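You operate a simulated robot arm through the tools that you are given. There is no shell and no other tool. Be economical: measure what you need, move in short steps, check, and stop when the job is done.

The job below is to be done with a simulated robot arm. You get a single attempt, and the scene is never put back.

JOB
Tip two scoops of lavender from the jar into the hopper and close the jar.
Fine: use the wooden-handled scoop and stand it back; spill none.

Only the result counts: the job must be done as asked and must still hold three seconds after the hand-in. Knocking over, shifting, dropping, spilling or breaking anything else fails it.

ROBOT AND FRAMES
A 6-joint arm with a two-finger parallel gripper, fixed in place. Base frame: the origin is at the foot of the arm, x ahead of it, y to its left, z up; the work surface is at about z = 0.78. Readings come in m, degrees, newtons and seconds.
With the tool pointing down near the work surface it reaches from about 0.24 to 0.64 m from the base axis. Its first joint turns from -66.0 to 66.0 degrees. Payload 2.7 kg.
Tool frame: the origin (TCP) lies between the finger pads and is the grasp point; the fingertips stand 0.023 m ahead of it; z points along the fingers, y is the line along which they close. Largest opening 0.094 m; finger width 0.038, thickness 0.01; the body of the gripper, 0.054 by 0.096 m, starts 0.039 m behind the TCP.
Orientation is told as [roll, pitch, yaw] about the base's x, y, z axes, in that order, counted from this pose: with the fingers straight down and closing along the base's y, the tool's x points along the base's -x, its y along +y and its z along -z.

CONTROLS
- The arm moves only by the tool drive_tool. Its argument "deltas" is one flat list of numbers, 7 for each row, row after row: the turn, a rotation vector about the base's x, y, z in units of 8 degrees (1.0 is 8 degrees), then the shift along the base's x, y, z in units of 40 mm (1.0 is 40 mm), then the closure, from 0 (fully open) to 1 (shut). In form: [ax, ay, az, dx, dy, dz, jaw, ax, ay, az, dx, dy, dz, jaw, ...]. A call has 1 to 8 rows; each row shifts and turns the commanded pose from where the row before left it. A call with a number of a shift or a turn outside -1 to 1 is refused whole. Each row takes 0.2 s and may step no farther than 0.05 m and 8.6 degrees from the row before; otherwise, or with a gripper value out of range, the whole call is refused. A pose out of reach is approached as far as the arm can. The call stops where the force on the tool passes 40 N (or 10 N more than at its start, if that is more) or the arm is blocked; 0.2 s more then pass. The fingers move at their own pace (about 0.045 m/s each) and stop on an object; they squeeze with about 44 N. The grip force told is the motor's: it shows also when the fingers shut on nothing. Time passes only in rows, and 0.2 s behind the last, so rows that do not move let the fingers close. The reply holds the time, the measured pose of the TCP, the force on the tool along the base axes, the opening and the grip force, in the units named above and with some noise, and new pictures: "show" is both (left out), scene, wrist or none.
- Cameras (640 x 400 px; columns grow to the right, rows downward): "scene" is fixed at [0.0778, -0.4297, 1.4085]; the picture's right is [0.77, -0.64, 0.00], its down [-0.34, -0.41, -0.85] and it looks along [0.54, 0.66, -0.53] (base axes); focal length 311 px, centre (320, 200). "wrist" rides on the gripper at [0.086, 0.016, -0.074] in the tool frame; the picture's right is [-0.18, 0.98, 0.00], its down [-0.58, -0.11, -0.81] and it looks along [-0.79, -0.15, 0.59] (tool axes); focal length 243 px, centre (320, 200). There is no depth. A picture from a camera that has moved, and an enlarged one, comes with that camera's place and axes in the base frame and with its lens.
- close_up(camera, box): a new picture of the part [left, top, right, bottom] of that camera's present view, enlarged. No time passes.
- hand_in(): hands the job in; it is judged then, once.

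Go step by step. Nothing tells you positions but the pictures and the camera data: compare them with the known pose of the tool, close in by small moves and look again before you grip or let go. The budget is 120 turns and 170 pictures, counting those below and the enlarged ones. Unless the task says otherwise, let go and move clear before handing in, and close with one line.

The tools are called after "Call:" by a JSON object that holds its "api" and its "payload". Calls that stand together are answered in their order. drive_tool: Moves the arm, as the interface text tells. Its arguments: {"type":"object","properties":{"deltas":{"type":"array"},"show":{"type":"string","enum":["both","scene","wrist","none"]}},"required":["deltas"]} The other tools are called the same way: close_up (camera, box) takes an enlarged picture of a part of a camera's view; hand_in () hands the job in.

At the start:

```text
time: 0.0
eef_pos: [0.2873, -0.2143, 1.2272]
ee_rot: [0.0, 0.0, 0.1]
ft_force: [0.3, -0.1, 0.2]
gripper_width: 0.0941
grasp_force: 0.0
```

scene: 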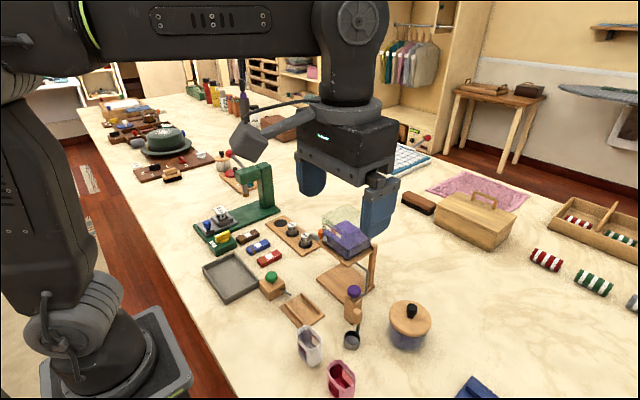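
wrist: 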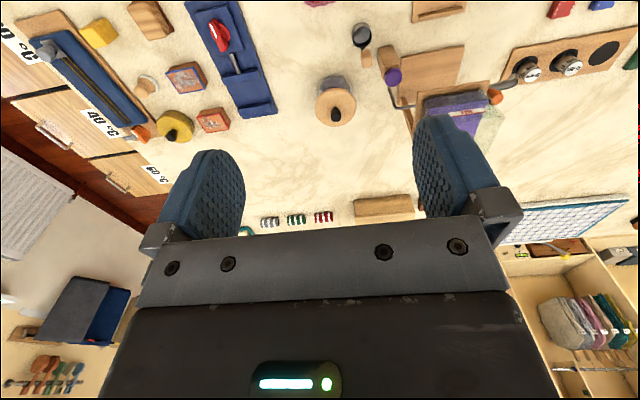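

I see a bench with a jar (grey with wooden lid), some scoops, and a purple hopper on a wooden stand. I look closer before moving.

Call:
{"api": "close_up", "payload": {"camera": "scene", "box": [270, 200, 450, 400]}}

Call:
{"api": "close_up", "payload": {"camera": "wrist", "box": [290, 0, 530, 150]}}

Call:
{"api": "close_up", "payload": {"camera": "scene", "box": [180, 140, 400, 300]}}

```text
2.00 times, centred on (360, 300) of scene
camera zoom: at [0.0778, -0.4297, 1.4085], right [0.77, -0.64, 0.0], down [-0.34, -0.41, -0.85], along [0.54, 0.66, -0.53], focal length 622 px, centre (240, 0)
```

zoom: 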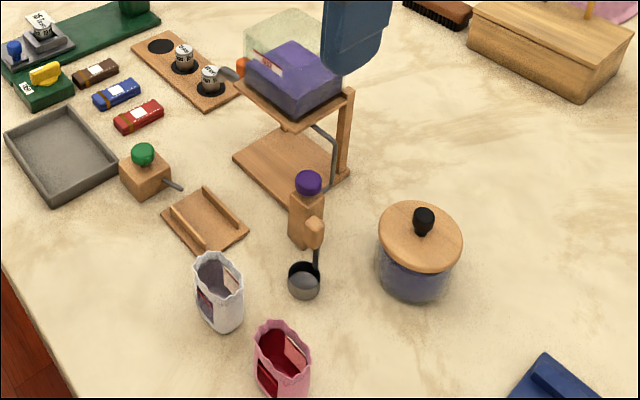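

```text
2.67 times, centred on (410, 75) of wrist
camera zoom: at [0.2028, -0.1955, 1.301], right [0.18, 0.98, 0.0], down [0.58, -0.11, 0.81], along [0.79, -0.15, -0.59], focal length 647 px, centre (80, 533)
```

zoom: 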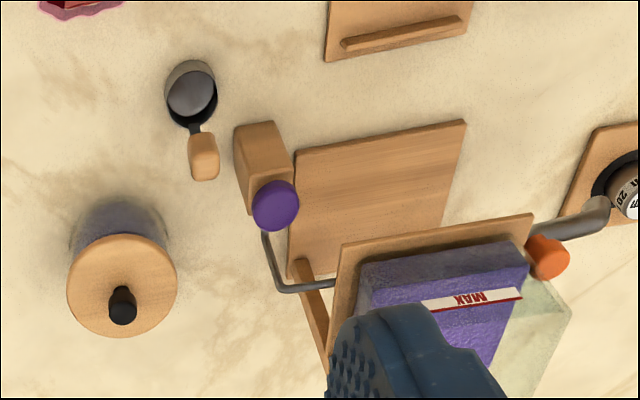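

```text
2.50 times, centred on (290, 220) of scene
camera zoom: at [0.0778, -0.4297, 1.4085], right [0.77, -0.64, 0.0], down [-0.34, -0.41, -0.85], along [0.54, 0.66, -0.53], focal length 777 px, centre (395, 150)
```

zoom: 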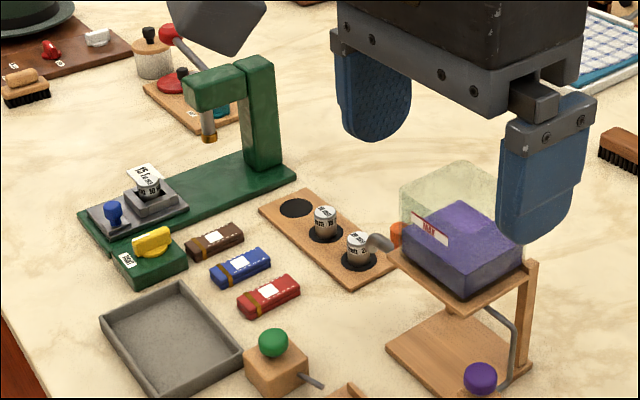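

The scoop looks to be near (0.39,-0.16) and the jar near (0.47,-0.22). I lower the arm for a nearer look with the wrist camera.

Call:
{"api": "drive_tool", "payload": {"deltas": [0, 0, 0, -0.1, 0, -1, 0, 0, 0, 0, -0.1, 0, -1, 0, 0, 0, 0, -0.1, 0, -1, 0, 0, 0, 0, -0.1, 0.2, -0.8, 0], "show": "both"}}

```text
time: 1.0
eef_pos: [0.2731, -0.2061, 1.0752]
ee_rot: [-0.1, -0.1, -0.1]
ft_force: [0.4, 0.2, -0.7]
gripper_width: 0.0939
grasp_force: 0.0
camera wrist: at [0.187, -0.1876, 1.1494], right [0.19, 0.98, 0.0], down [0.58, -0.11, 0.81], along [0.79, -0.15, -0.59], focal length 243 px, centre (320, 200)
```

scene: 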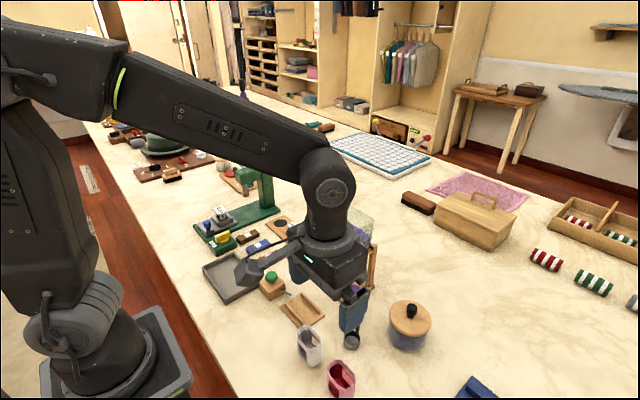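
wrist: 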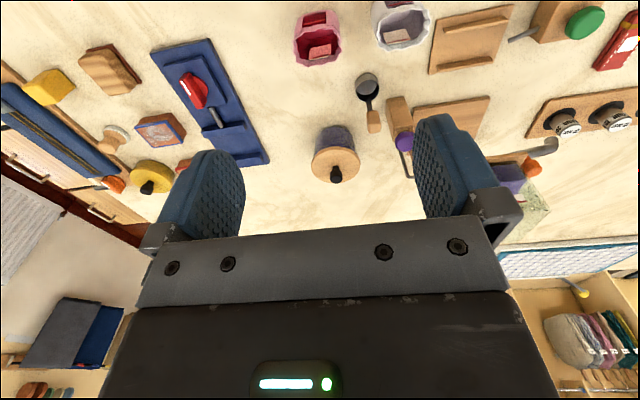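

Call:
{"api": "close_up", "payload": {"camera": "wrist", "box": [280, 40, 440, 190]}}

```text
2.67 times, centred on (360, 115) of wrist
camera zoom: at [0.187, -0.1876, 1.1494], right [0.19, 0.98, 0.0], down [0.58, -0.11, 0.81], along [0.79, -0.15, -0.59], focal length 647 px, centre (213, 427)
```

zoom: 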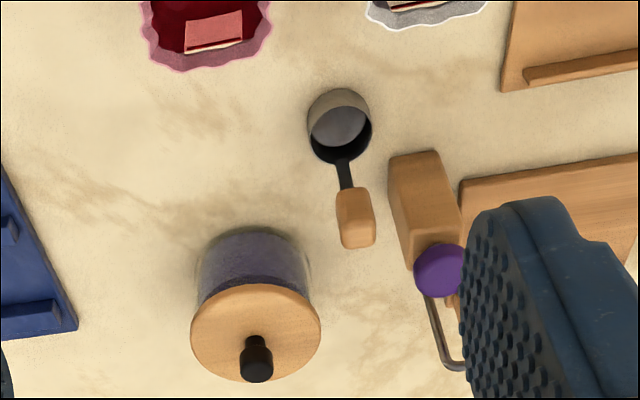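

The scoop stands upright (cup at table, wooden handle up, near x=.39,y=-.157). Now I look at the hopper from the left.

Call:
{"api": "drive_tool", "payload": {"deltas": [0, 0, 0, 0, 1, 0, 0, 0, 0, 0, 0, 1, 0, 0, 0, 0, 0, 0, 1, 0, 0, 0, 0, 0, 0, 1, 0, 0], "show": "both"}}

Call:
{"api": "close_up", "payload": {"camera": "wrist", "box": [180, 40, 420, 190]}}

Call:
{"api": "close_up", "payload": {"camera": "scene", "box": [270, 200, 430, 300]}}

```text
time: 2.0
eef_pos: [0.2715, -0.0447, 1.0744]
ee_rot: [-0.1, 0.1, 0.0]
ft_force: [-0.3, -0.2, 0.2]
gripper_width: 0.0938
grasp_force: 0.1
camera wrist: at [0.1872, -0.0264, 1.1493], right [0.19, 0.98, 0.0], down [0.58, -0.11, 0.81], along [0.79, -0.15, -0.59], focal length 243 px, centre (320, 200)
```

scene: 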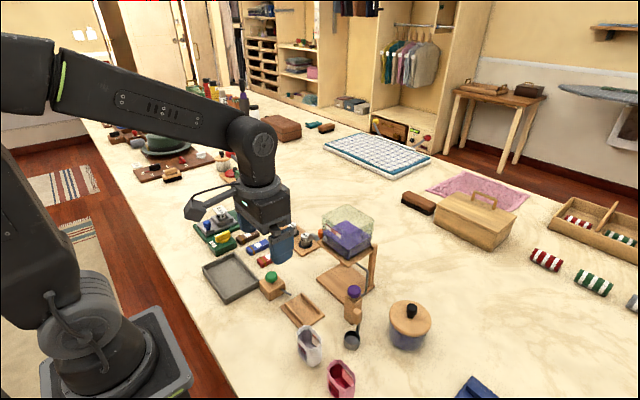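
wrist: 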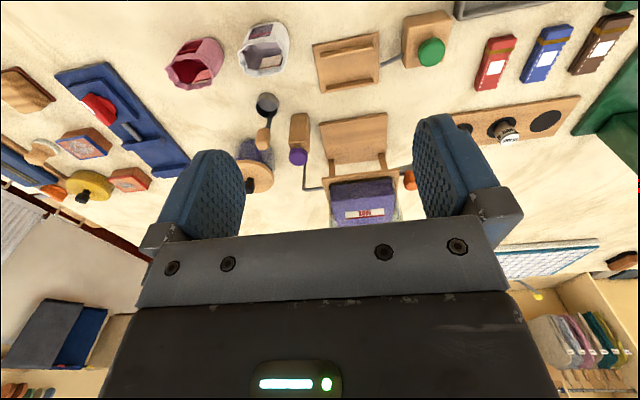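

```text
2.67 times, centred on (300, 115) of wrist
camera zoom: at [0.1872, -0.0264, 1.1493], right [0.19, 0.98, 0.0], down [0.58, -0.11, 0.81], along [0.79, -0.15, -0.59], focal length 647 px, centre (373, 427)
```

zoom: 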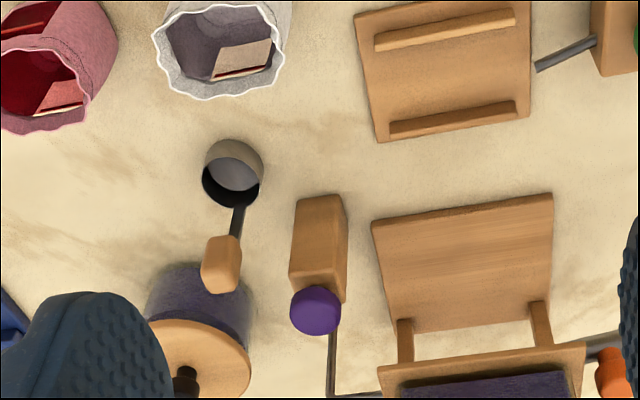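

```text
4.00 times, centred on (350, 250) of scene
camera zoom: at [0.0778, -0.4297, 1.4085], right [0.77, -0.64, 0.0], down [-0.34, -0.41, -0.85], along [0.54, 0.66, -0.53], focal length 1244 px, centre (200, 0)
```

zoom: 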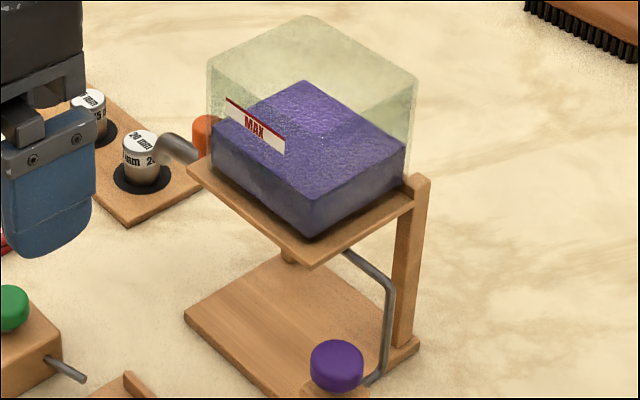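

The hopper is open on top at about x .46–.54, y −.056–.033, rim z≈.99. The lid knob is near (.495,−.22,.865); I move behind and above it to refine.

Call:
{"api": "drive_tool", "payload": {"deltas": [0, 0, 0, 0, -1, 0, 0, 0, 0, 0, 0.3, -1, 0, 0, 0, 0, 0, 0.6, -1, 0, 0, 0, 0, 0, 0.9, -1, 0, 0, 0, 0, 0, 1, -0.35, 0, 0, 0, 0, 0, 1, 0, -0.6, 0, 0, 0, 0, 0.6, 0, -0.6, 0], "show": "both"}}

```text
refused: row 4 steps farther than a row can; nothing moved
```

Call:
{"api": "drive_tool", "payload": {"deltas": [0, 0, 0, 0, -1, 0, 0, 0, 0, 0, 0.3, -1, 0, 0, 0, 0, 0, 0.6, -1, 0, 0, 0, 0, 0, 0.7, -1, 0, 0, 0, 0, 0, 1, -0.35, 0, 0, 0, 0, 0, 1, 0, -0.6, 0, 0, 0, 0, 0.8, 0, -0.6, 0], "show": "both"}}

```text
time: 3.6
eef_pos: [0.4493, -0.2184, 1.0259]
ee_rot: [0.0, 0.0, 0.0]
ft_force: [0.0, 0.3, -0.7]
gripper_width: 0.0941
grasp_force: 0.1
camera wrist: at [0.3631, -0.2016, 1.1006], right [0.18, 0.98, 0.0], down [0.58, -0.11, 0.81], along [0.79, -0.15, -0.59], focal length 243 px, centre (320, 200)
```

scene: 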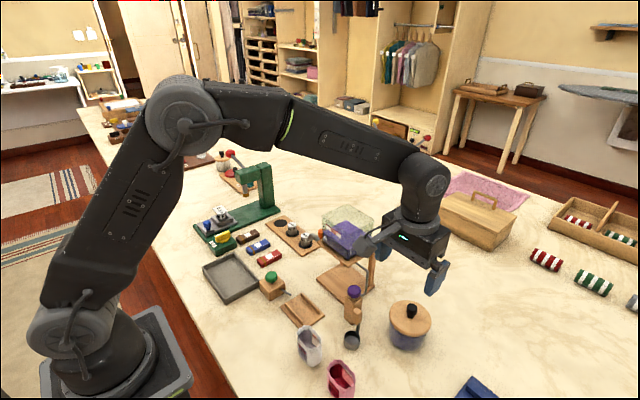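
wrist: 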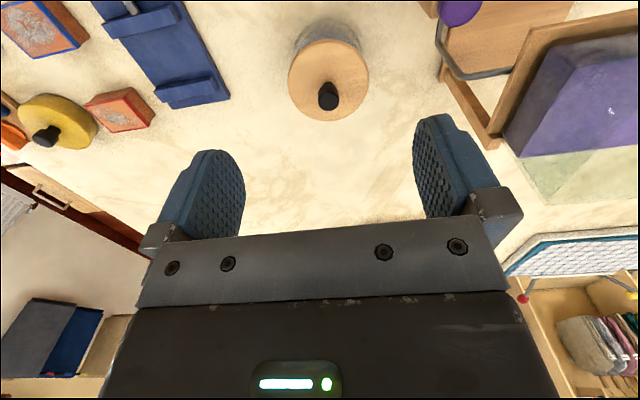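

The knob is at about (.50,−.218,.866). I move over it and look again.

Call:
{"api": "drive_tool", "payload": {"deltas": [0, 0, 0, 0.65, 0, -0.9, 0.0, 0, 0, 0, 0.62, 0, -0.9, 0, 0, 0, 0, 0, 0, -0.6, 0], "show": "both"}}

Call:
{"api": "close_up", "payload": {"camera": "scene", "box": [350, 240, 510, 360]}}

```text
time: 4.4
eef_pos: [0.5004, -0.219, 0.9309]
ee_rot: [0.0, 0.0, -0.1]
ft_force: [-0.2, 0.1, 0.2]
gripper_width: 0.0937
grasp_force: 0.1
camera wrist: at [0.4146, -0.2017, 1.0049], right [0.18, 0.98, 0.0], down [0.58, -0.11, 0.81], along [0.79, -0.15, -0.59], focal length 243 px, centre (320, 200)
```

scene: 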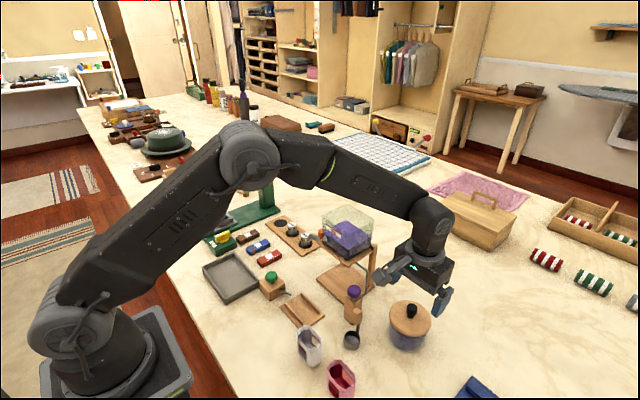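
wrist: 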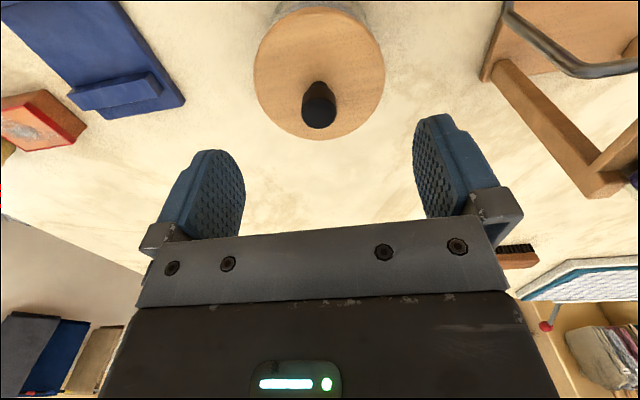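

```text
3.33 times, centred on (430, 300) of scene
camera zoom: at [0.0779, -0.4297, 1.4085], right [0.77, -0.64, 0.0], down [-0.34, -0.41, -0.85], along [0.54, 0.66, -0.53], focal length 1036 px, centre (-47, -133)
```

zoom: 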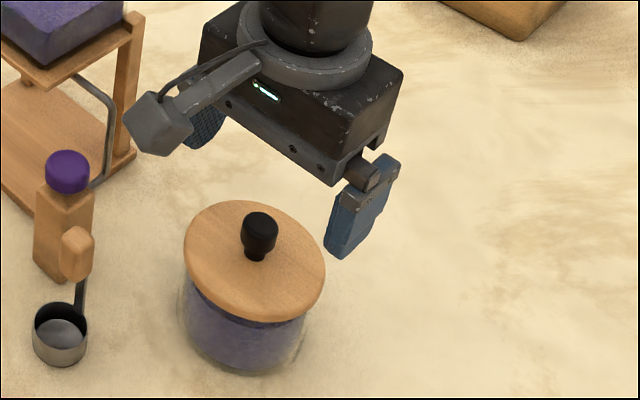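

The knob is centred between the fingers, top z≈.876. I descend and close.

Call:
{"api": "drive_tool", "payload": {"deltas": [0, 0, 0, 0, 0.03, -0.6, 0, 0, 0, 0, 0, 0, -0.65, 0, 0, 0, 0, 0, 0, 0, 0.5, 0, 0, 0, 0, 0, 0, 1, 0, 0, 0, 0, 0, 0, 1, 0, 0, 0, 0, 0, 0, 1, 0, 0, 0, 0, 0, 0, 1], "show": "wrist"}}

```text
time: 6.0
eef_pos: [0.4991, -0.2187, 0.8803]
ee_rot: [0.0, 0.0, 0.0]
ft_force: [-0.9, -0.2, 0.6]
gripper_width: 0.0207
grasp_force: 37.7
camera wrist: at [0.4137, -0.2009, 0.9548], right [0.18, 0.98, 0.0], down [0.58, -0.11, 0.81], along [0.79, -0.15, -0.59], focal length 243 px, centre (320, 200)
```

wrist: 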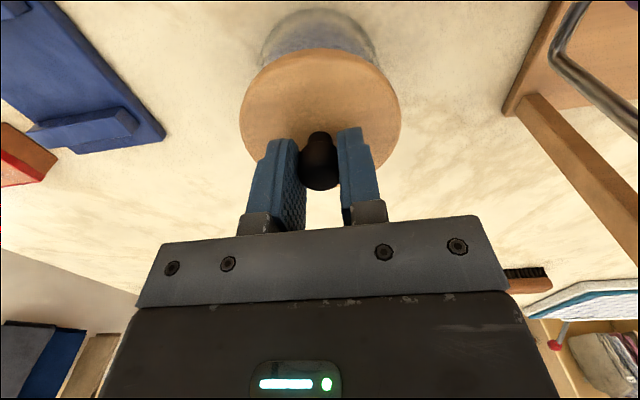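

Gripped at 21 mm. I lift the lid straight up slowly.

Call:
{"api": "drive_tool", "payload": {"deltas": [0, 0, 0, 0, 0, 0.25, 1, 0, 0, 0, 0, 0, 0.5, 1, 0, 0, 0, 0, 0, 0.75, 1, 0, 0, 0, 0, 0, 1, 1], "show": "both"}}

Call:
{"api": "close_up", "payload": {"camera": "scene", "box": [320, 220, 480, 360]}}

```text
time: 7.0
eef_pos: [0.4979, -0.2186, 0.981]
ee_rot: [0.0, 0.1, 0.0]
ft_force: [0.3, 0.0, -0.8]
gripper_width: 0.0203
grasp_force: 44.3
camera wrist: at [0.4137, -0.2012, 1.0548], right [0.18, 0.98, 0.0], down [0.58, -0.11, 0.81], along [0.79, -0.15, -0.59], focal length 243 px, centre (320, 200)
```

scene: 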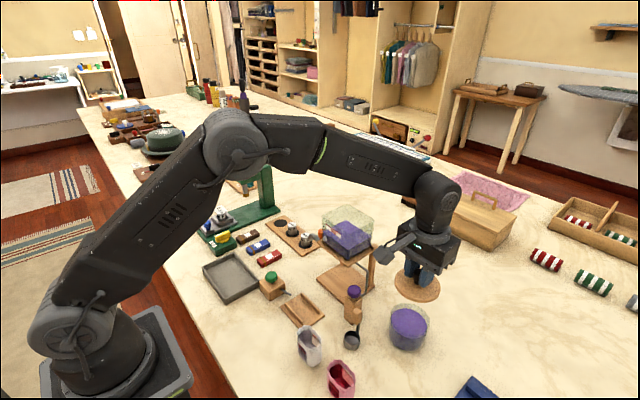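
wrist: 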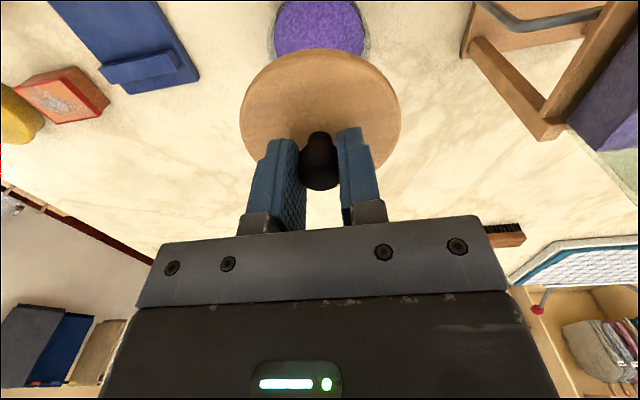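

```text
2.86 times, centred on (400, 290) of scene
camera zoom: at [0.0778, -0.4297, 1.4085], right [0.77, -0.64, 0.0], down [-0.34, -0.41, -0.85], along [0.54, 0.66, -0.53], focal length 888 px, centre (91, -57)
```

zoom: 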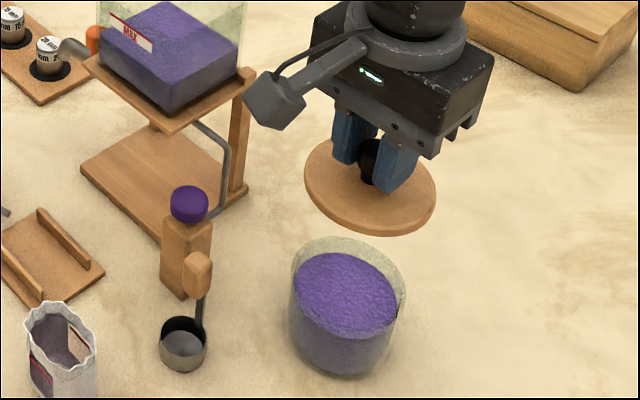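

The lid is off, with lavender close to the rim. I carry the lid to the clear spot near (.405,−.29).

Call:
{"api": "drive_tool", "payload": {"deltas": [0, 0, 0, -0.7, -0.6, 0, 1, 0, 0, 0, -0.8, -0.6, 0, 1, 0, 0, 0, -0.8, -0.6, -0.4, 1, 0, 0, 0, 0, 0, -0.9, 1, 0, 0, 0, 0, 0, -0.9, 1], "show": "both"}}

Call:
{"api": "close_up", "payload": {"camera": "scene", "box": [320, 240, 500, 400]}}

```text
time: 8.2
eef_pos: [0.4079, -0.29, 0.8928]
ee_rot: [-0.1, -0.1, 0.0]
ft_force: [-0.6, 0.5, -1.8]
gripper_width: 0.0202
grasp_force: 43.8
camera wrist: at [0.3219, -0.2724, 0.9665], right [0.18, 0.98, 0.0], down [0.58, -0.11, 0.81], along [0.79, -0.15, -0.59], focal length 243 px, centre (320, 200)
```

scene: 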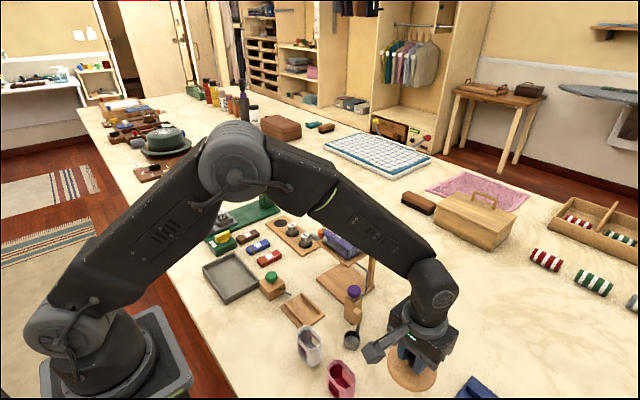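
wrist: 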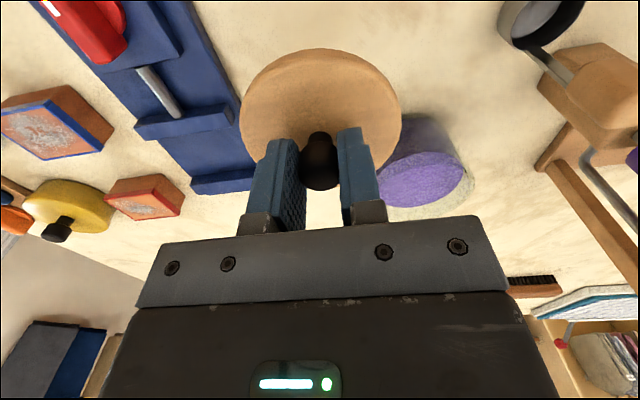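

```text
2.50 times, centred on (410, 320) of scene
camera zoom: at [0.0778, -0.4297, 1.4085], right [0.77, -0.64, 0.0], down [-0.34, -0.41, -0.85], along [0.54, 0.66, -0.53], focal length 777 px, centre (95, -100)
```

zoom: 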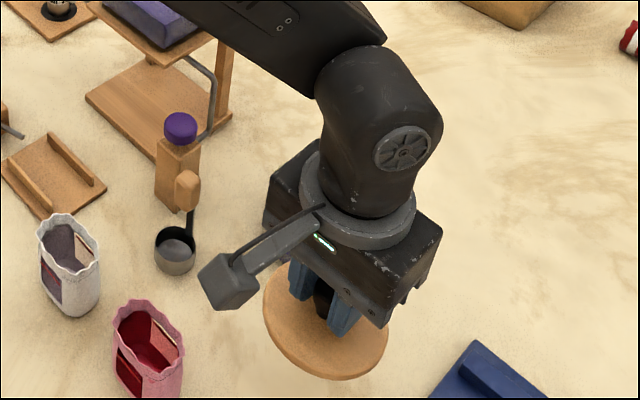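

Clear of everything; I lower the lid gently to contact.

Call:
{"api": "drive_tool", "payload": {"deltas": [0, 0, 0, 0, 0, -0.6, 1, 0, 0, 0, 0, 0, -0.5, 1, 0, 0, 0, 0, 0, -0.25, 1, 0, 0, 0, 0, 0, -0.1, 1, 0, 0, 0, 0, 0, -0.1, 1], "show": "wrist"}}

Call:
{"api": "close_up", "payload": {"camera": "scene", "box": [320, 280, 480, 400]}}

```text
time: 9.4
eef_pos: [0.4061, -0.2896, 0.8307]
ee_rot: [-0.1, -0.1, 0.0]
ft_force: [0.6, -0.1, 0.1]
gripper_width: 0.0201
grasp_force: 43.8
camera wrist: at [0.3213, -0.2721, 0.905], right [0.18, 0.98, 0.0], down [0.58, -0.11, 0.81], along [0.79, -0.15, -0.59], focal length 243 px, centre (320, 200)
```

wrist: 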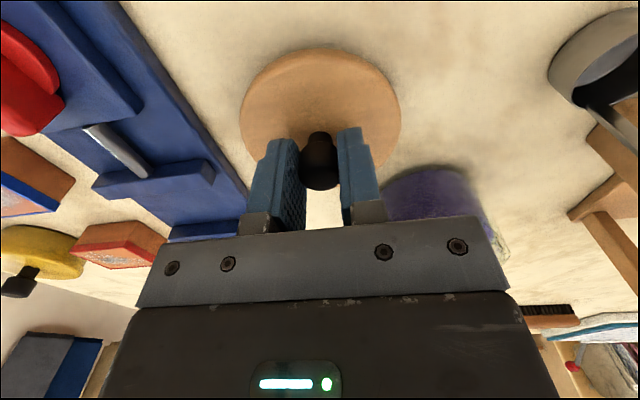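

```text
3.33 times, centred on (400, 340) of scene
camera zoom: at [0.0779, -0.4297, 1.4085], right [0.77, -0.64, 0.0], down [-0.34, -0.41, -0.85], along [0.54, 0.66, -0.53], focal length 1036 px, centre (53, -267)
```

zoom: 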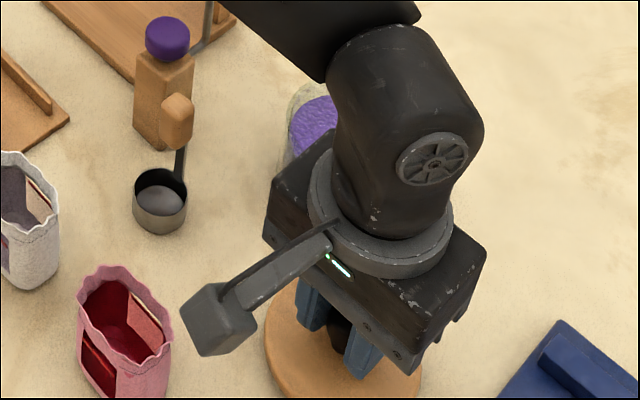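

No contact yet; continue in 2–4 mm steps.

Call:
{"api": "drive_tool", "payload": {"deltas": [0, 0, 0, 0, 0, -0.08, 1, 0, 0, 0, 0, 0, -0.05, 1, 0, 0, 0, 0, 0, -0.05, 1], "show": "none"}}

```text
time: 10.2
eef_pos: [0.4068, -0.29, 0.8229]
ee_rot: [0.0, -0.1, 0.0]
ft_force: [0.5, 0.5, -0.1]
gripper_width: 0.0205
grasp_force: 43.9
```

Call:
{"api": "drive_tool", "payload": {"deltas": [0, 0, 0, 0, 0, -0.05, 1, 0, 0, 0, 0, 0, 0, 1], "show": "none"}}

```text
time: 10.8
eef_pos: [0.4063, -0.2905, 0.8207]
ee_rot: [-0.1, 0.1, -0.1]
ft_force: [-0.5, 0.4, -0.6]
gripper_width: 0.0205
grasp_force: 43.9
```

Call:
{"api": "drive_tool", "payload": {"deltas": [0, 0, 0, 0, 0, -0.05, 1, 0, 0, 0, 0, 0, -0.05, 1, 0, 0, 0, 0, 0, 0, 1], "show": "none"}}

Call:
{"api": "close_up", "payload": {"camera": "wrist", "box": [220, 30, 420, 230]}}

```text
time: 11.6
eef_pos: [0.4078, -0.29, 0.8186]
ee_rot: [-0.2, -0.1, 0.1]
ft_force: [-4.9, 3.7, 16.7]
gripper_width: 0.0203
grasp_force: 44.0
```

```text
2.00 times, centred on (320, 130) of wrist
camera zoom: at [0.3214, -0.2725, 0.8927], right [0.18, 0.98, 0.0], down [0.58, -0.11, 0.81], along [0.79, -0.15, -0.59], focal length 485 px, centre (320, 340)
```

zoom: 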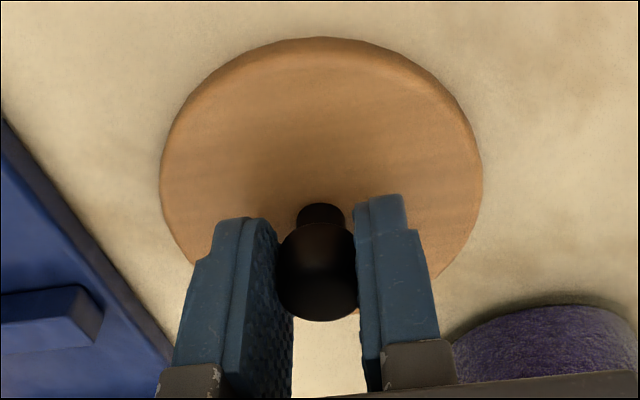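

Contact. I ease up slightly, open the jaws and rise.

Call:
{"api": "drive_tool", "payload": {"deltas": [0, 0, 0, 0, 0, 0.03, 1, 0, 0, 0, 0, 0, 0, 0.5, 0, 0, 0, 0, 0, 0, 0.5, 0, 0, 0, 0, 0, 0.5, 0.5, 0, 0, 0, 0, 0, 1, 0.5, 0, 0, 0, 0, 0, 1, 0.5, 0, 0, 0, 0, 0, 1, 0.5], "show": "wrist"}}

```text
time: 13.2
eef_pos: [0.4048, -0.29, 0.9594]
ee_rot: [0.0, 0.0, 0.0]
ft_force: [0.5, -0.5, 0.0]
gripper_width: 0.0471
grasp_force: 0.1
camera wrist: at [0.3205, -0.2728, 1.0334], right [0.18, 0.98, 0.0], down [0.58, -0.11, 0.81], along [0.79, -0.15, -0.59], focal length 243 px, centre (320, 200)
```

wrist: 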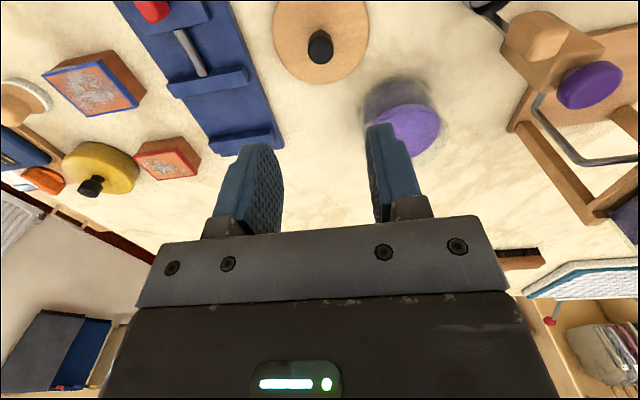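

The lid rests on the table. Next I look at the scoop handle and the neighbouring purple-knob block from close by.

Call:
{"api": "drive_tool", "payload": {"deltas": [0, 0, 0, -0.4, 0.8, 0.3, 0.3, 0, 0, 0, -0.4, 0.8, 0.3, 0.3, 0, 0, 0, -0.4, 0.8, 0, 0.3, 0, 0, 0, -0.3, 0.8, 0, 0.3], "show": "both"}}

Call:
{"api": "close_up", "payload": {"camera": "wrist", "box": [240, 20, 440, 180]}}

Call:
{"api": "close_up", "payload": {"camera": "scene", "box": [310, 270, 410, 370]}}

```text
time: 14.2
eef_pos: [0.347, -0.162, 0.9832]
ee_rot: [-0.2, -0.1, -0.1]
ft_force: [0.2, 1.0, -0.5]
gripper_width: 0.0656
grasp_force: 0.1
camera wrist: at [0.2613, -0.1436, 1.0574], right [0.19, 0.98, 0.0], down [0.58, -0.11, 0.81], along [0.79, -0.15, -0.59], focal length 243 px, centre (320, 200)
```

scene: 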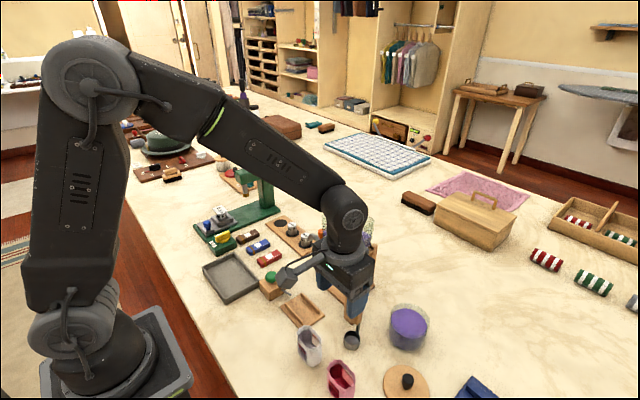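
wrist: 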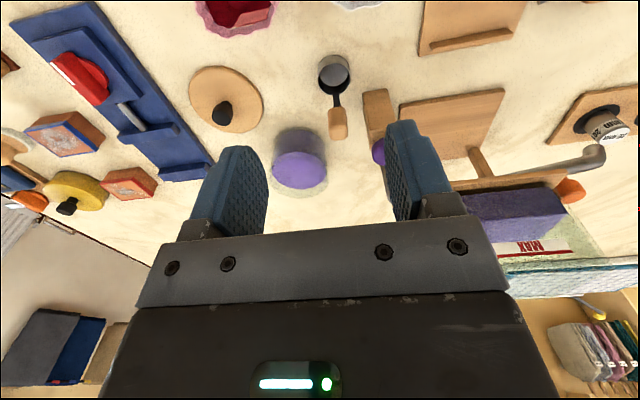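

```text
2.50 times, centred on (340, 100) of wrist
camera zoom: at [0.2613, -0.1436, 1.0574], right [0.19, 0.98, 0.0], down [0.58, -0.11, 0.81], along [0.79, -0.15, -0.59], focal length 606 px, centre (270, 450)
```

zoom: 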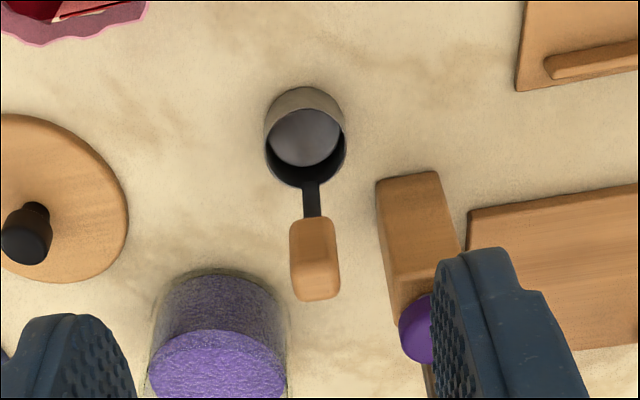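

```text
4.00 times, centred on (360, 320) of scene
camera zoom: at [0.0778, -0.4297, 1.4085], right [0.77, -0.64, 0.0], down [-0.34, -0.41, -0.85], along [0.54, 0.66, -0.53], focal length 1244 px, centre (160, -280)
```

zoom: 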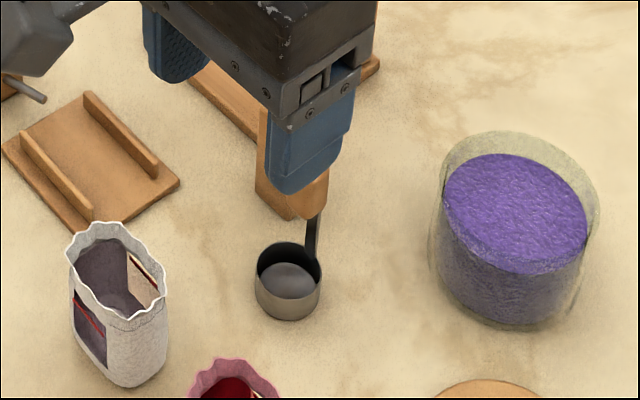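

The handle is at about (.403,−.153), z .84–.885; the block with purple knob is near (.433,−.112). I position above with a narrow opening and verify.

Call:
{"api": "drive_tool", "payload": {"deltas": [0, 0, 0, 0.6, 0.1, -0.3, 0.6, 0, 0, 0, 0.6, 0.1, -0.6, 0.6, 0, 0, 0, 0, 0, -0.3, 0.6, 0, 0, 0, 0, 0, 0, 0.6], "show": "both"}}

Call:
{"api": "close_up", "payload": {"camera": "wrist", "box": [220, 0, 460, 200]}}

Call:
{"api": "close_up", "payload": {"camera": "scene", "box": [310, 250, 410, 350]}}

```text
time: 15.2
eef_pos: [0.3951, -0.1537, 0.934]
ee_rot: [0.0, 0.0, 0.0]
ft_force: [-0.4, 0.2, -0.3]
gripper_width: 0.0373
grasp_force: 0.1
camera wrist: at [0.3095, -0.1364, 1.0081], right [0.18, 0.98, 0.0], down [0.58, -0.11, 0.81], along [0.79, -0.15, -0.59], focal length 243 px, centre (320, 200)
```

scene: 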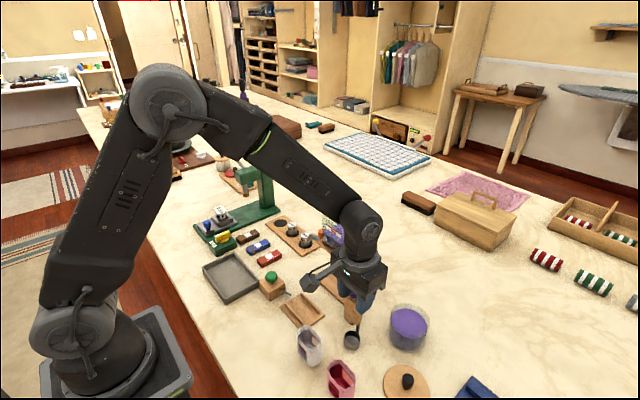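
wrist: 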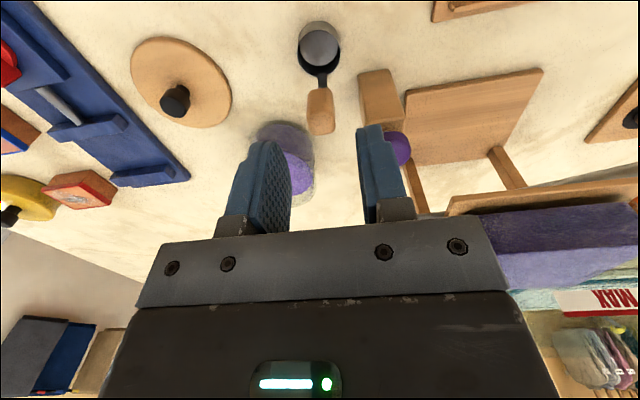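

```text
2.00 times, centred on (340, 100) of wrist
camera zoom: at [0.3095, -0.1364, 1.0081], right [0.18, 0.98, 0.0], down [0.58, -0.11, 0.81], along [0.79, -0.15, -0.59], focal length 485 px, centre (280, 400)
```

zoom: 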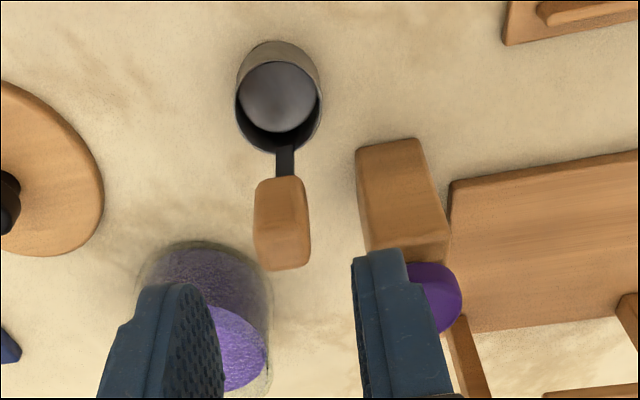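

```text
4.00 times, centred on (360, 300) of scene
camera zoom: at [0.0779, -0.4297, 1.4085], right [0.77, -0.64, 0.0], down [-0.34, -0.41, -0.85], along [0.54, 0.66, -0.53], focal length 1244 px, centre (160, -200)
```

zoom: 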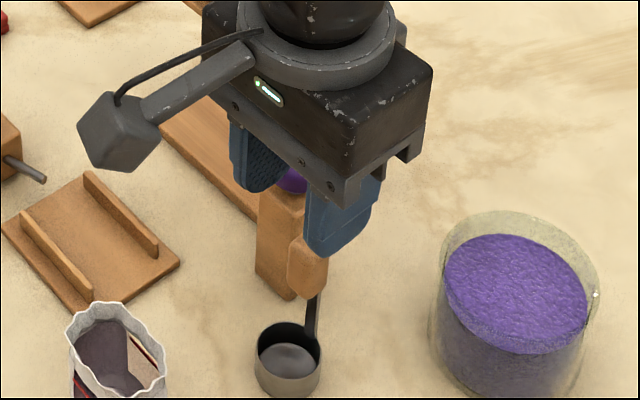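

Handle centred at (.403,−.153), and the finger clears the purple knob by over 1.5 cm. I descend and grip.

Call:
{"api": "drive_tool", "payload": {"deltas": [0, 0, 0, 0.05, 0.02, -0.5, 0.6, 0, 0, 0, 0.05, 0, -0.6, 0.6, 0, 0, 0, 0, 0, -0.45, 0.6, 0, 0, 0, 0, 0, 0, 0.6], "show": "wrist"}}

Call:
{"api": "close_up", "payload": {"camera": "wrist", "box": [240, 50, 400, 210]}}

Call:
{"api": "close_up", "payload": {"camera": "scene", "box": [310, 260, 410, 360]}}

```text
time: 16.2
eef_pos: [0.3988, -0.1537, 0.8719]
ee_rot: [-0.1, 0.0, 0.0]
ft_force: [0.4, -0.5, 0.8]
gripper_width: 0.038
grasp_force: 0.1
camera wrist: at [0.3138, -0.1355, 0.9462], right [0.18, 0.98, 0.0], down [0.58, -0.11, 0.81], along [0.79, -0.15, -0.59], focal length 243 px, centre (320, 200)
```

wrist: 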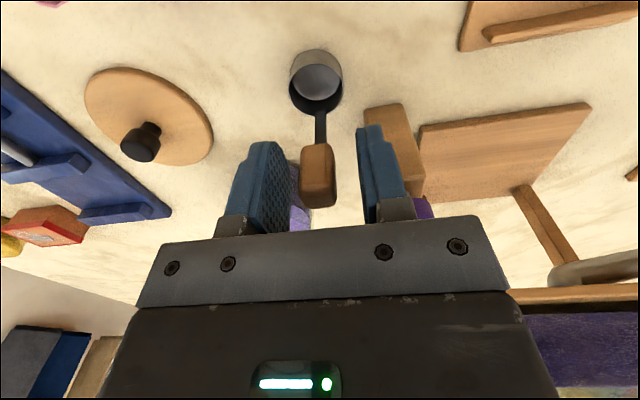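

```text
2.50 times, centred on (320, 130) of wrist
camera zoom: at [0.3138, -0.1355, 0.9462], right [0.18, 0.98, 0.0], down [0.58, -0.11, 0.81], along [0.79, -0.15, -0.59], focal length 606 px, centre (320, 375)
```

zoom: 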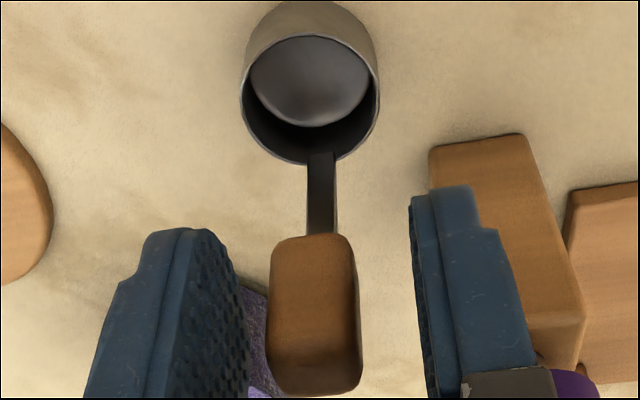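

```text
4.00 times, centred on (360, 310) of scene
camera zoom: at [0.0778, -0.4297, 1.4085], right [0.77, -0.64, 0.0], down [-0.34, -0.41, -0.85], along [0.54, 0.66, -0.53], focal length 1244 px, centre (160, -240)
```

zoom: 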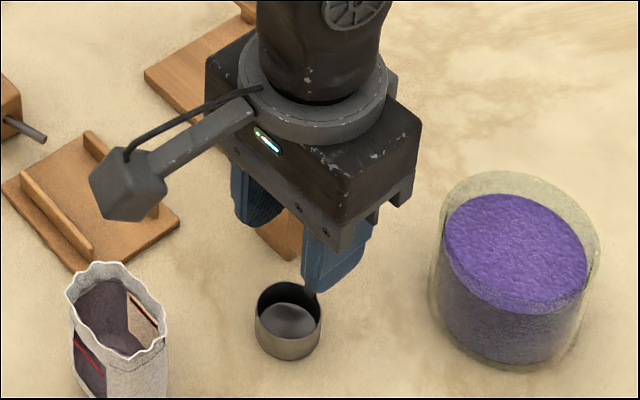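

The handle is between the pads, 2 mm to −y; I correct and close.

Call:
{"api": "drive_tool", "payload": {"deltas": [0, 0, 0, 0.06, -0.04, 0, 0.6, 0, 0, 0, 0, 0, 0, 0.8, 0, 0, 0, 0, 0, 0, 1, 0, 0, 0, 0, 0, 0, 1, 0, 0, 0, 0, 0, 0, 1], "show": "wrist"}}

```text
time: 17.4
eef_pos: [0.4023, -0.1551, 0.8722]
ee_rot: [-0.1, 0.0, 0.0]
ft_force: [0.3, -0.2, -0.6]
gripper_width: 0.0172
grasp_force: 43.6
camera wrist: at [0.316, -0.137, 0.9467], right [0.18, 0.98, 0.0], down [0.58, -0.11, 0.81], along [0.79, -0.15, -0.59], focal length 243 px, centre (320, 200)
```

wrist: 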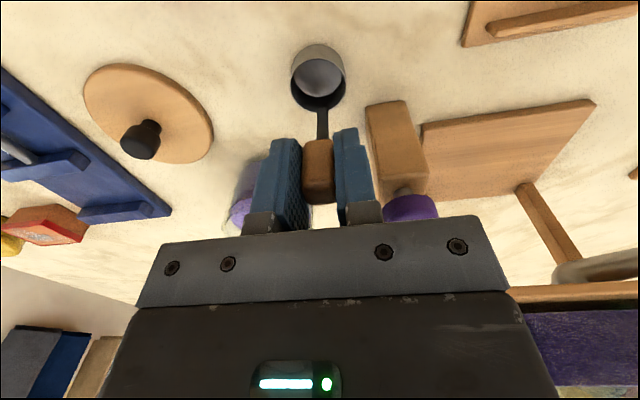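

Gripped (17 mm). I lift the scoop straight up.

Call:
{"api": "drive_tool", "payload": {"deltas": [0, 0, 0, 0, 0, 0.25, 1, 0, 0, 0, 0, 0, 0.6, 1, 0, 0, 0, 0, 0, 1, 1, 0, 0, 0, 0, 0, 1, 1], "show": "both"}}

Call:
{"api": "close_up", "payload": {"camera": "scene", "box": [310, 220, 450, 360]}}

```text
time: 18.4
eef_pos: [0.4007, -0.1538, 0.9876]
ee_rot: [0.0, 0.0, 0.0]
ft_force: [0.3, -0.7, -0.8]
gripper_width: 0.017
grasp_force: 43.7
camera wrist: at [0.3155, -0.1374, 1.0607], right [0.18, 0.98, 0.0], down [0.58, -0.11, 0.81], along [0.79, -0.15, -0.59], focal length 243 px, centre (320, 200)
```

scene: 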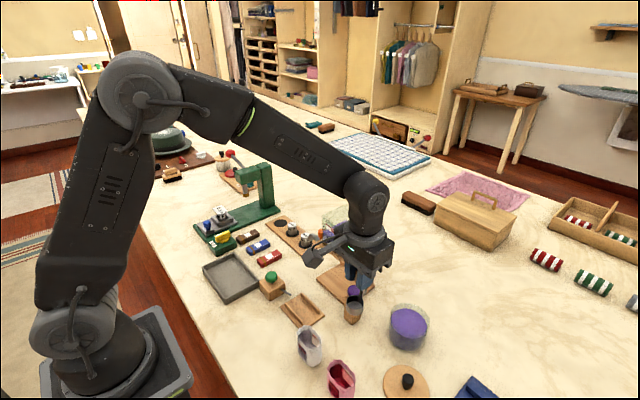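
wrist: 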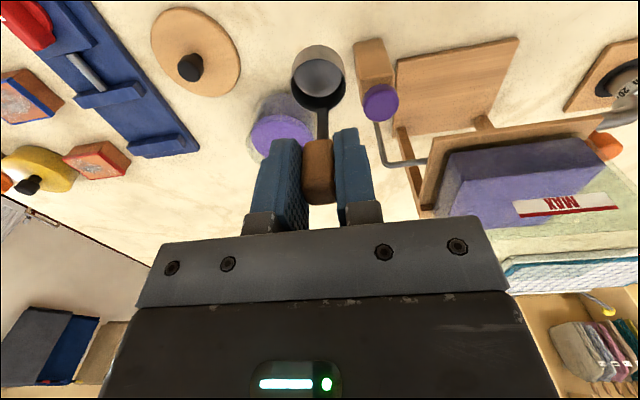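

```text
2.86 times, centred on (380, 290) of scene
camera zoom: at [0.0778, -0.4297, 1.4085], right [0.77, -0.64, 0.0], down [-0.34, -0.41, -0.85], along [0.54, 0.66, -0.53], focal length 888 px, centre (149, -57)
```

zoom: 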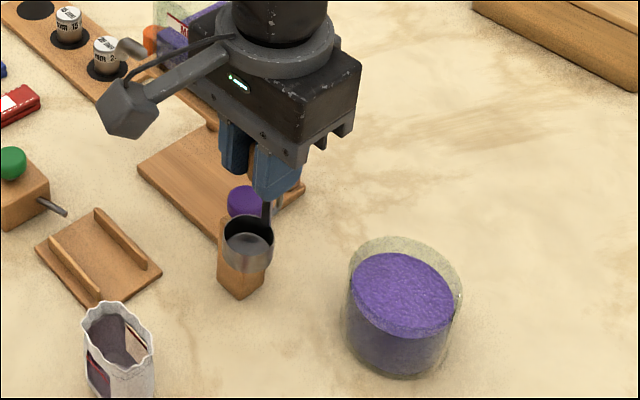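

The empty scoop is held level. I move it over the jar centre (cup sits ~15 mm toward −x of the TCP), staying above the rim.

Call:
{"api": "drive_tool", "payload": {"deltas": [0, 0, 0, 0, -0.7, 0.2, 1, 0, 0, 0, 0.7, -0.7, 0, 1, 0, 0, 0, 0.9, -0.25, 0, 1, 0, 0, 0, 0.9, 0, 0, 1, 0, 0, 0, 0.3, 0, -0.5, 1], "show": "both"}}

Call:
{"api": "close_up", "payload": {"camera": "wrist", "box": [240, 20, 400, 180]}}

Call:
{"api": "close_up", "payload": {"camera": "scene", "box": [350, 240, 470, 360]}}

```text
time: 19.6
eef_pos: [0.5143, -0.2216, 0.9739]
ee_rot: [-0.1, 0.0, 0.0]
ft_force: [0.4, -0.4, -1.0]
gripper_width: 0.0172
grasp_force: 43.8
camera wrist: at [0.4285, -0.2034, 1.048], right [0.18, 0.98, 0.0], down [0.58, -0.11, 0.81], along [0.79, -0.15, -0.59], focal length 243 px, centre (320, 200)
```

scene: 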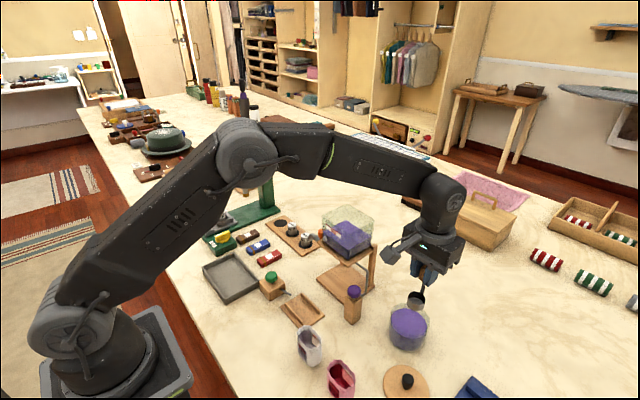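
wrist: 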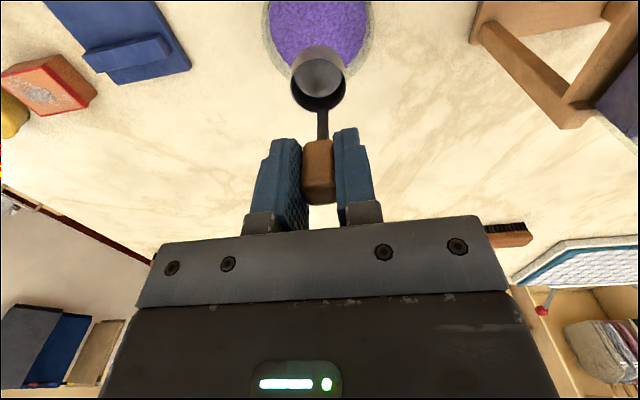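

```text
2.50 times, centred on (320, 100) of wrist
camera zoom: at [0.4285, -0.2034, 1.048], right [0.18, 0.98, 0.0], down [0.58, -0.11, 0.81], along [0.79, -0.15, -0.59], focal length 606 px, centre (320, 450)
```

zoom: 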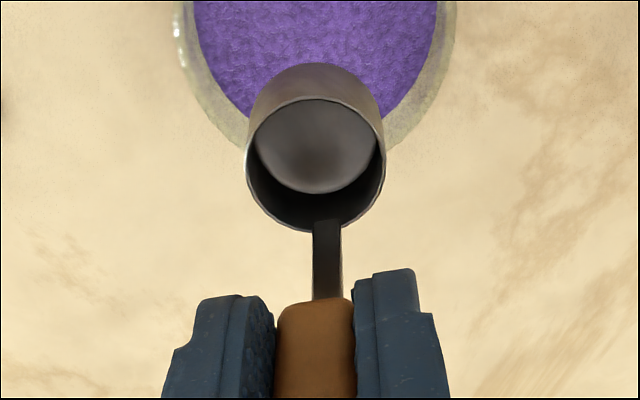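

```text
3.33 times, centred on (410, 300) of scene
camera zoom: at [0.0779, -0.4297, 1.4085], right [0.77, -0.64, 0.0], down [-0.34, -0.41, -0.85], along [0.54, 0.66, -0.53], focal length 1036 px, centre (20, -133)
```

zoom: 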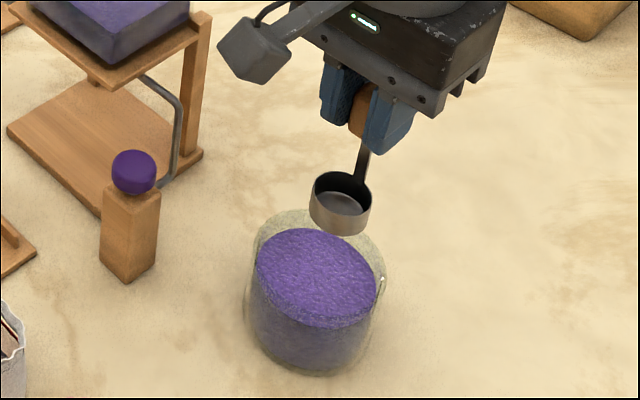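

The cup is centred over the jar mouth. I dip it in with a gentle descent.

Call:
{"api": "drive_tool", "payload": {"deltas": [0, 0, 0, 0, 0, -0.8, 1, 0, 0, 0, 0, 0, -0.5, 1, 0, 0, 0, 0, 0, -0.3, 1, 0, 0, 0, 0, 0, -0.3, 1, 0, 0, 0, 0, 0, -0.15, 1, 0, 0, 0, 0, 0, -0.1, 1], "show": "wrist"}}

Call:
{"api": "close_up", "payload": {"camera": "scene", "box": [350, 240, 470, 360]}}

Call:
{"api": "close_up", "payload": {"camera": "wrist", "box": [240, 20, 400, 180]}}

```text
time: 21.0
eef_pos: [0.5131, -0.2211, 0.889]
ee_rot: [0.0, 0.1, -0.1]
ft_force: [-0.1, 0.7, -0.9]
gripper_width: 0.0174
grasp_force: 44.2
camera wrist: at [0.4277, -0.2032, 0.9627], right [0.18, 0.98, 0.0], down [0.58, -0.11, 0.81], along [0.79, -0.15, -0.59], focal length 243 px, centre (320, 200)
```

wrist: 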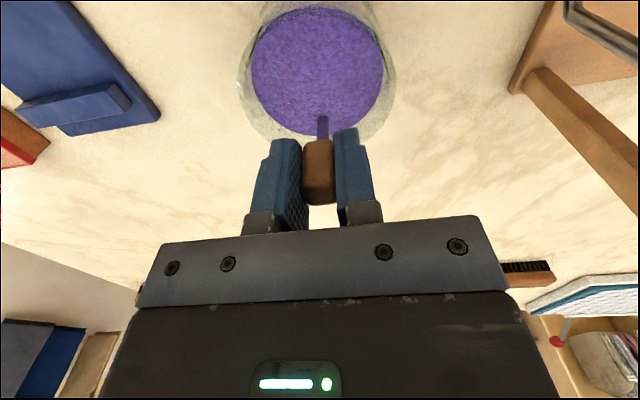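

```text
3.33 times, centred on (410, 300) of scene
camera zoom: at [0.0779, -0.4297, 1.4085], right [0.77, -0.64, 0.0], down [-0.34, -0.41, -0.85], along [0.54, 0.66, -0.53], focal length 1036 px, centre (20, -133)
```

zoom: 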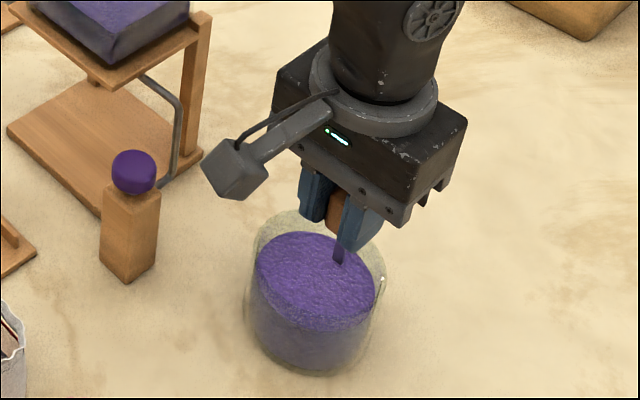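

```text
2.50 times, centred on (320, 100) of wrist
camera zoom: at [0.4277, -0.2032, 0.9627], right [0.18, 0.98, 0.0], down [0.58, -0.11, 0.81], along [0.79, -0.15, -0.59], focal length 606 px, centre (320, 450)
```

zoom: 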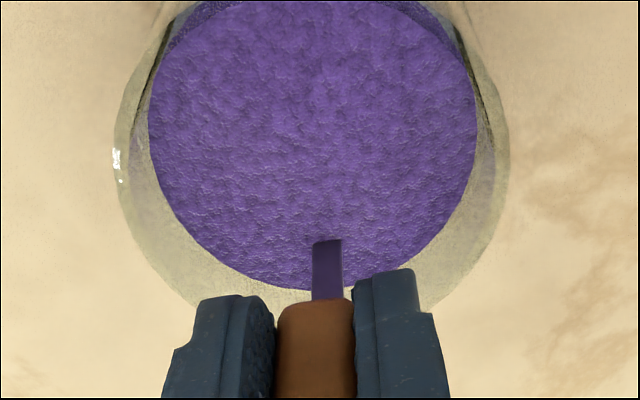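

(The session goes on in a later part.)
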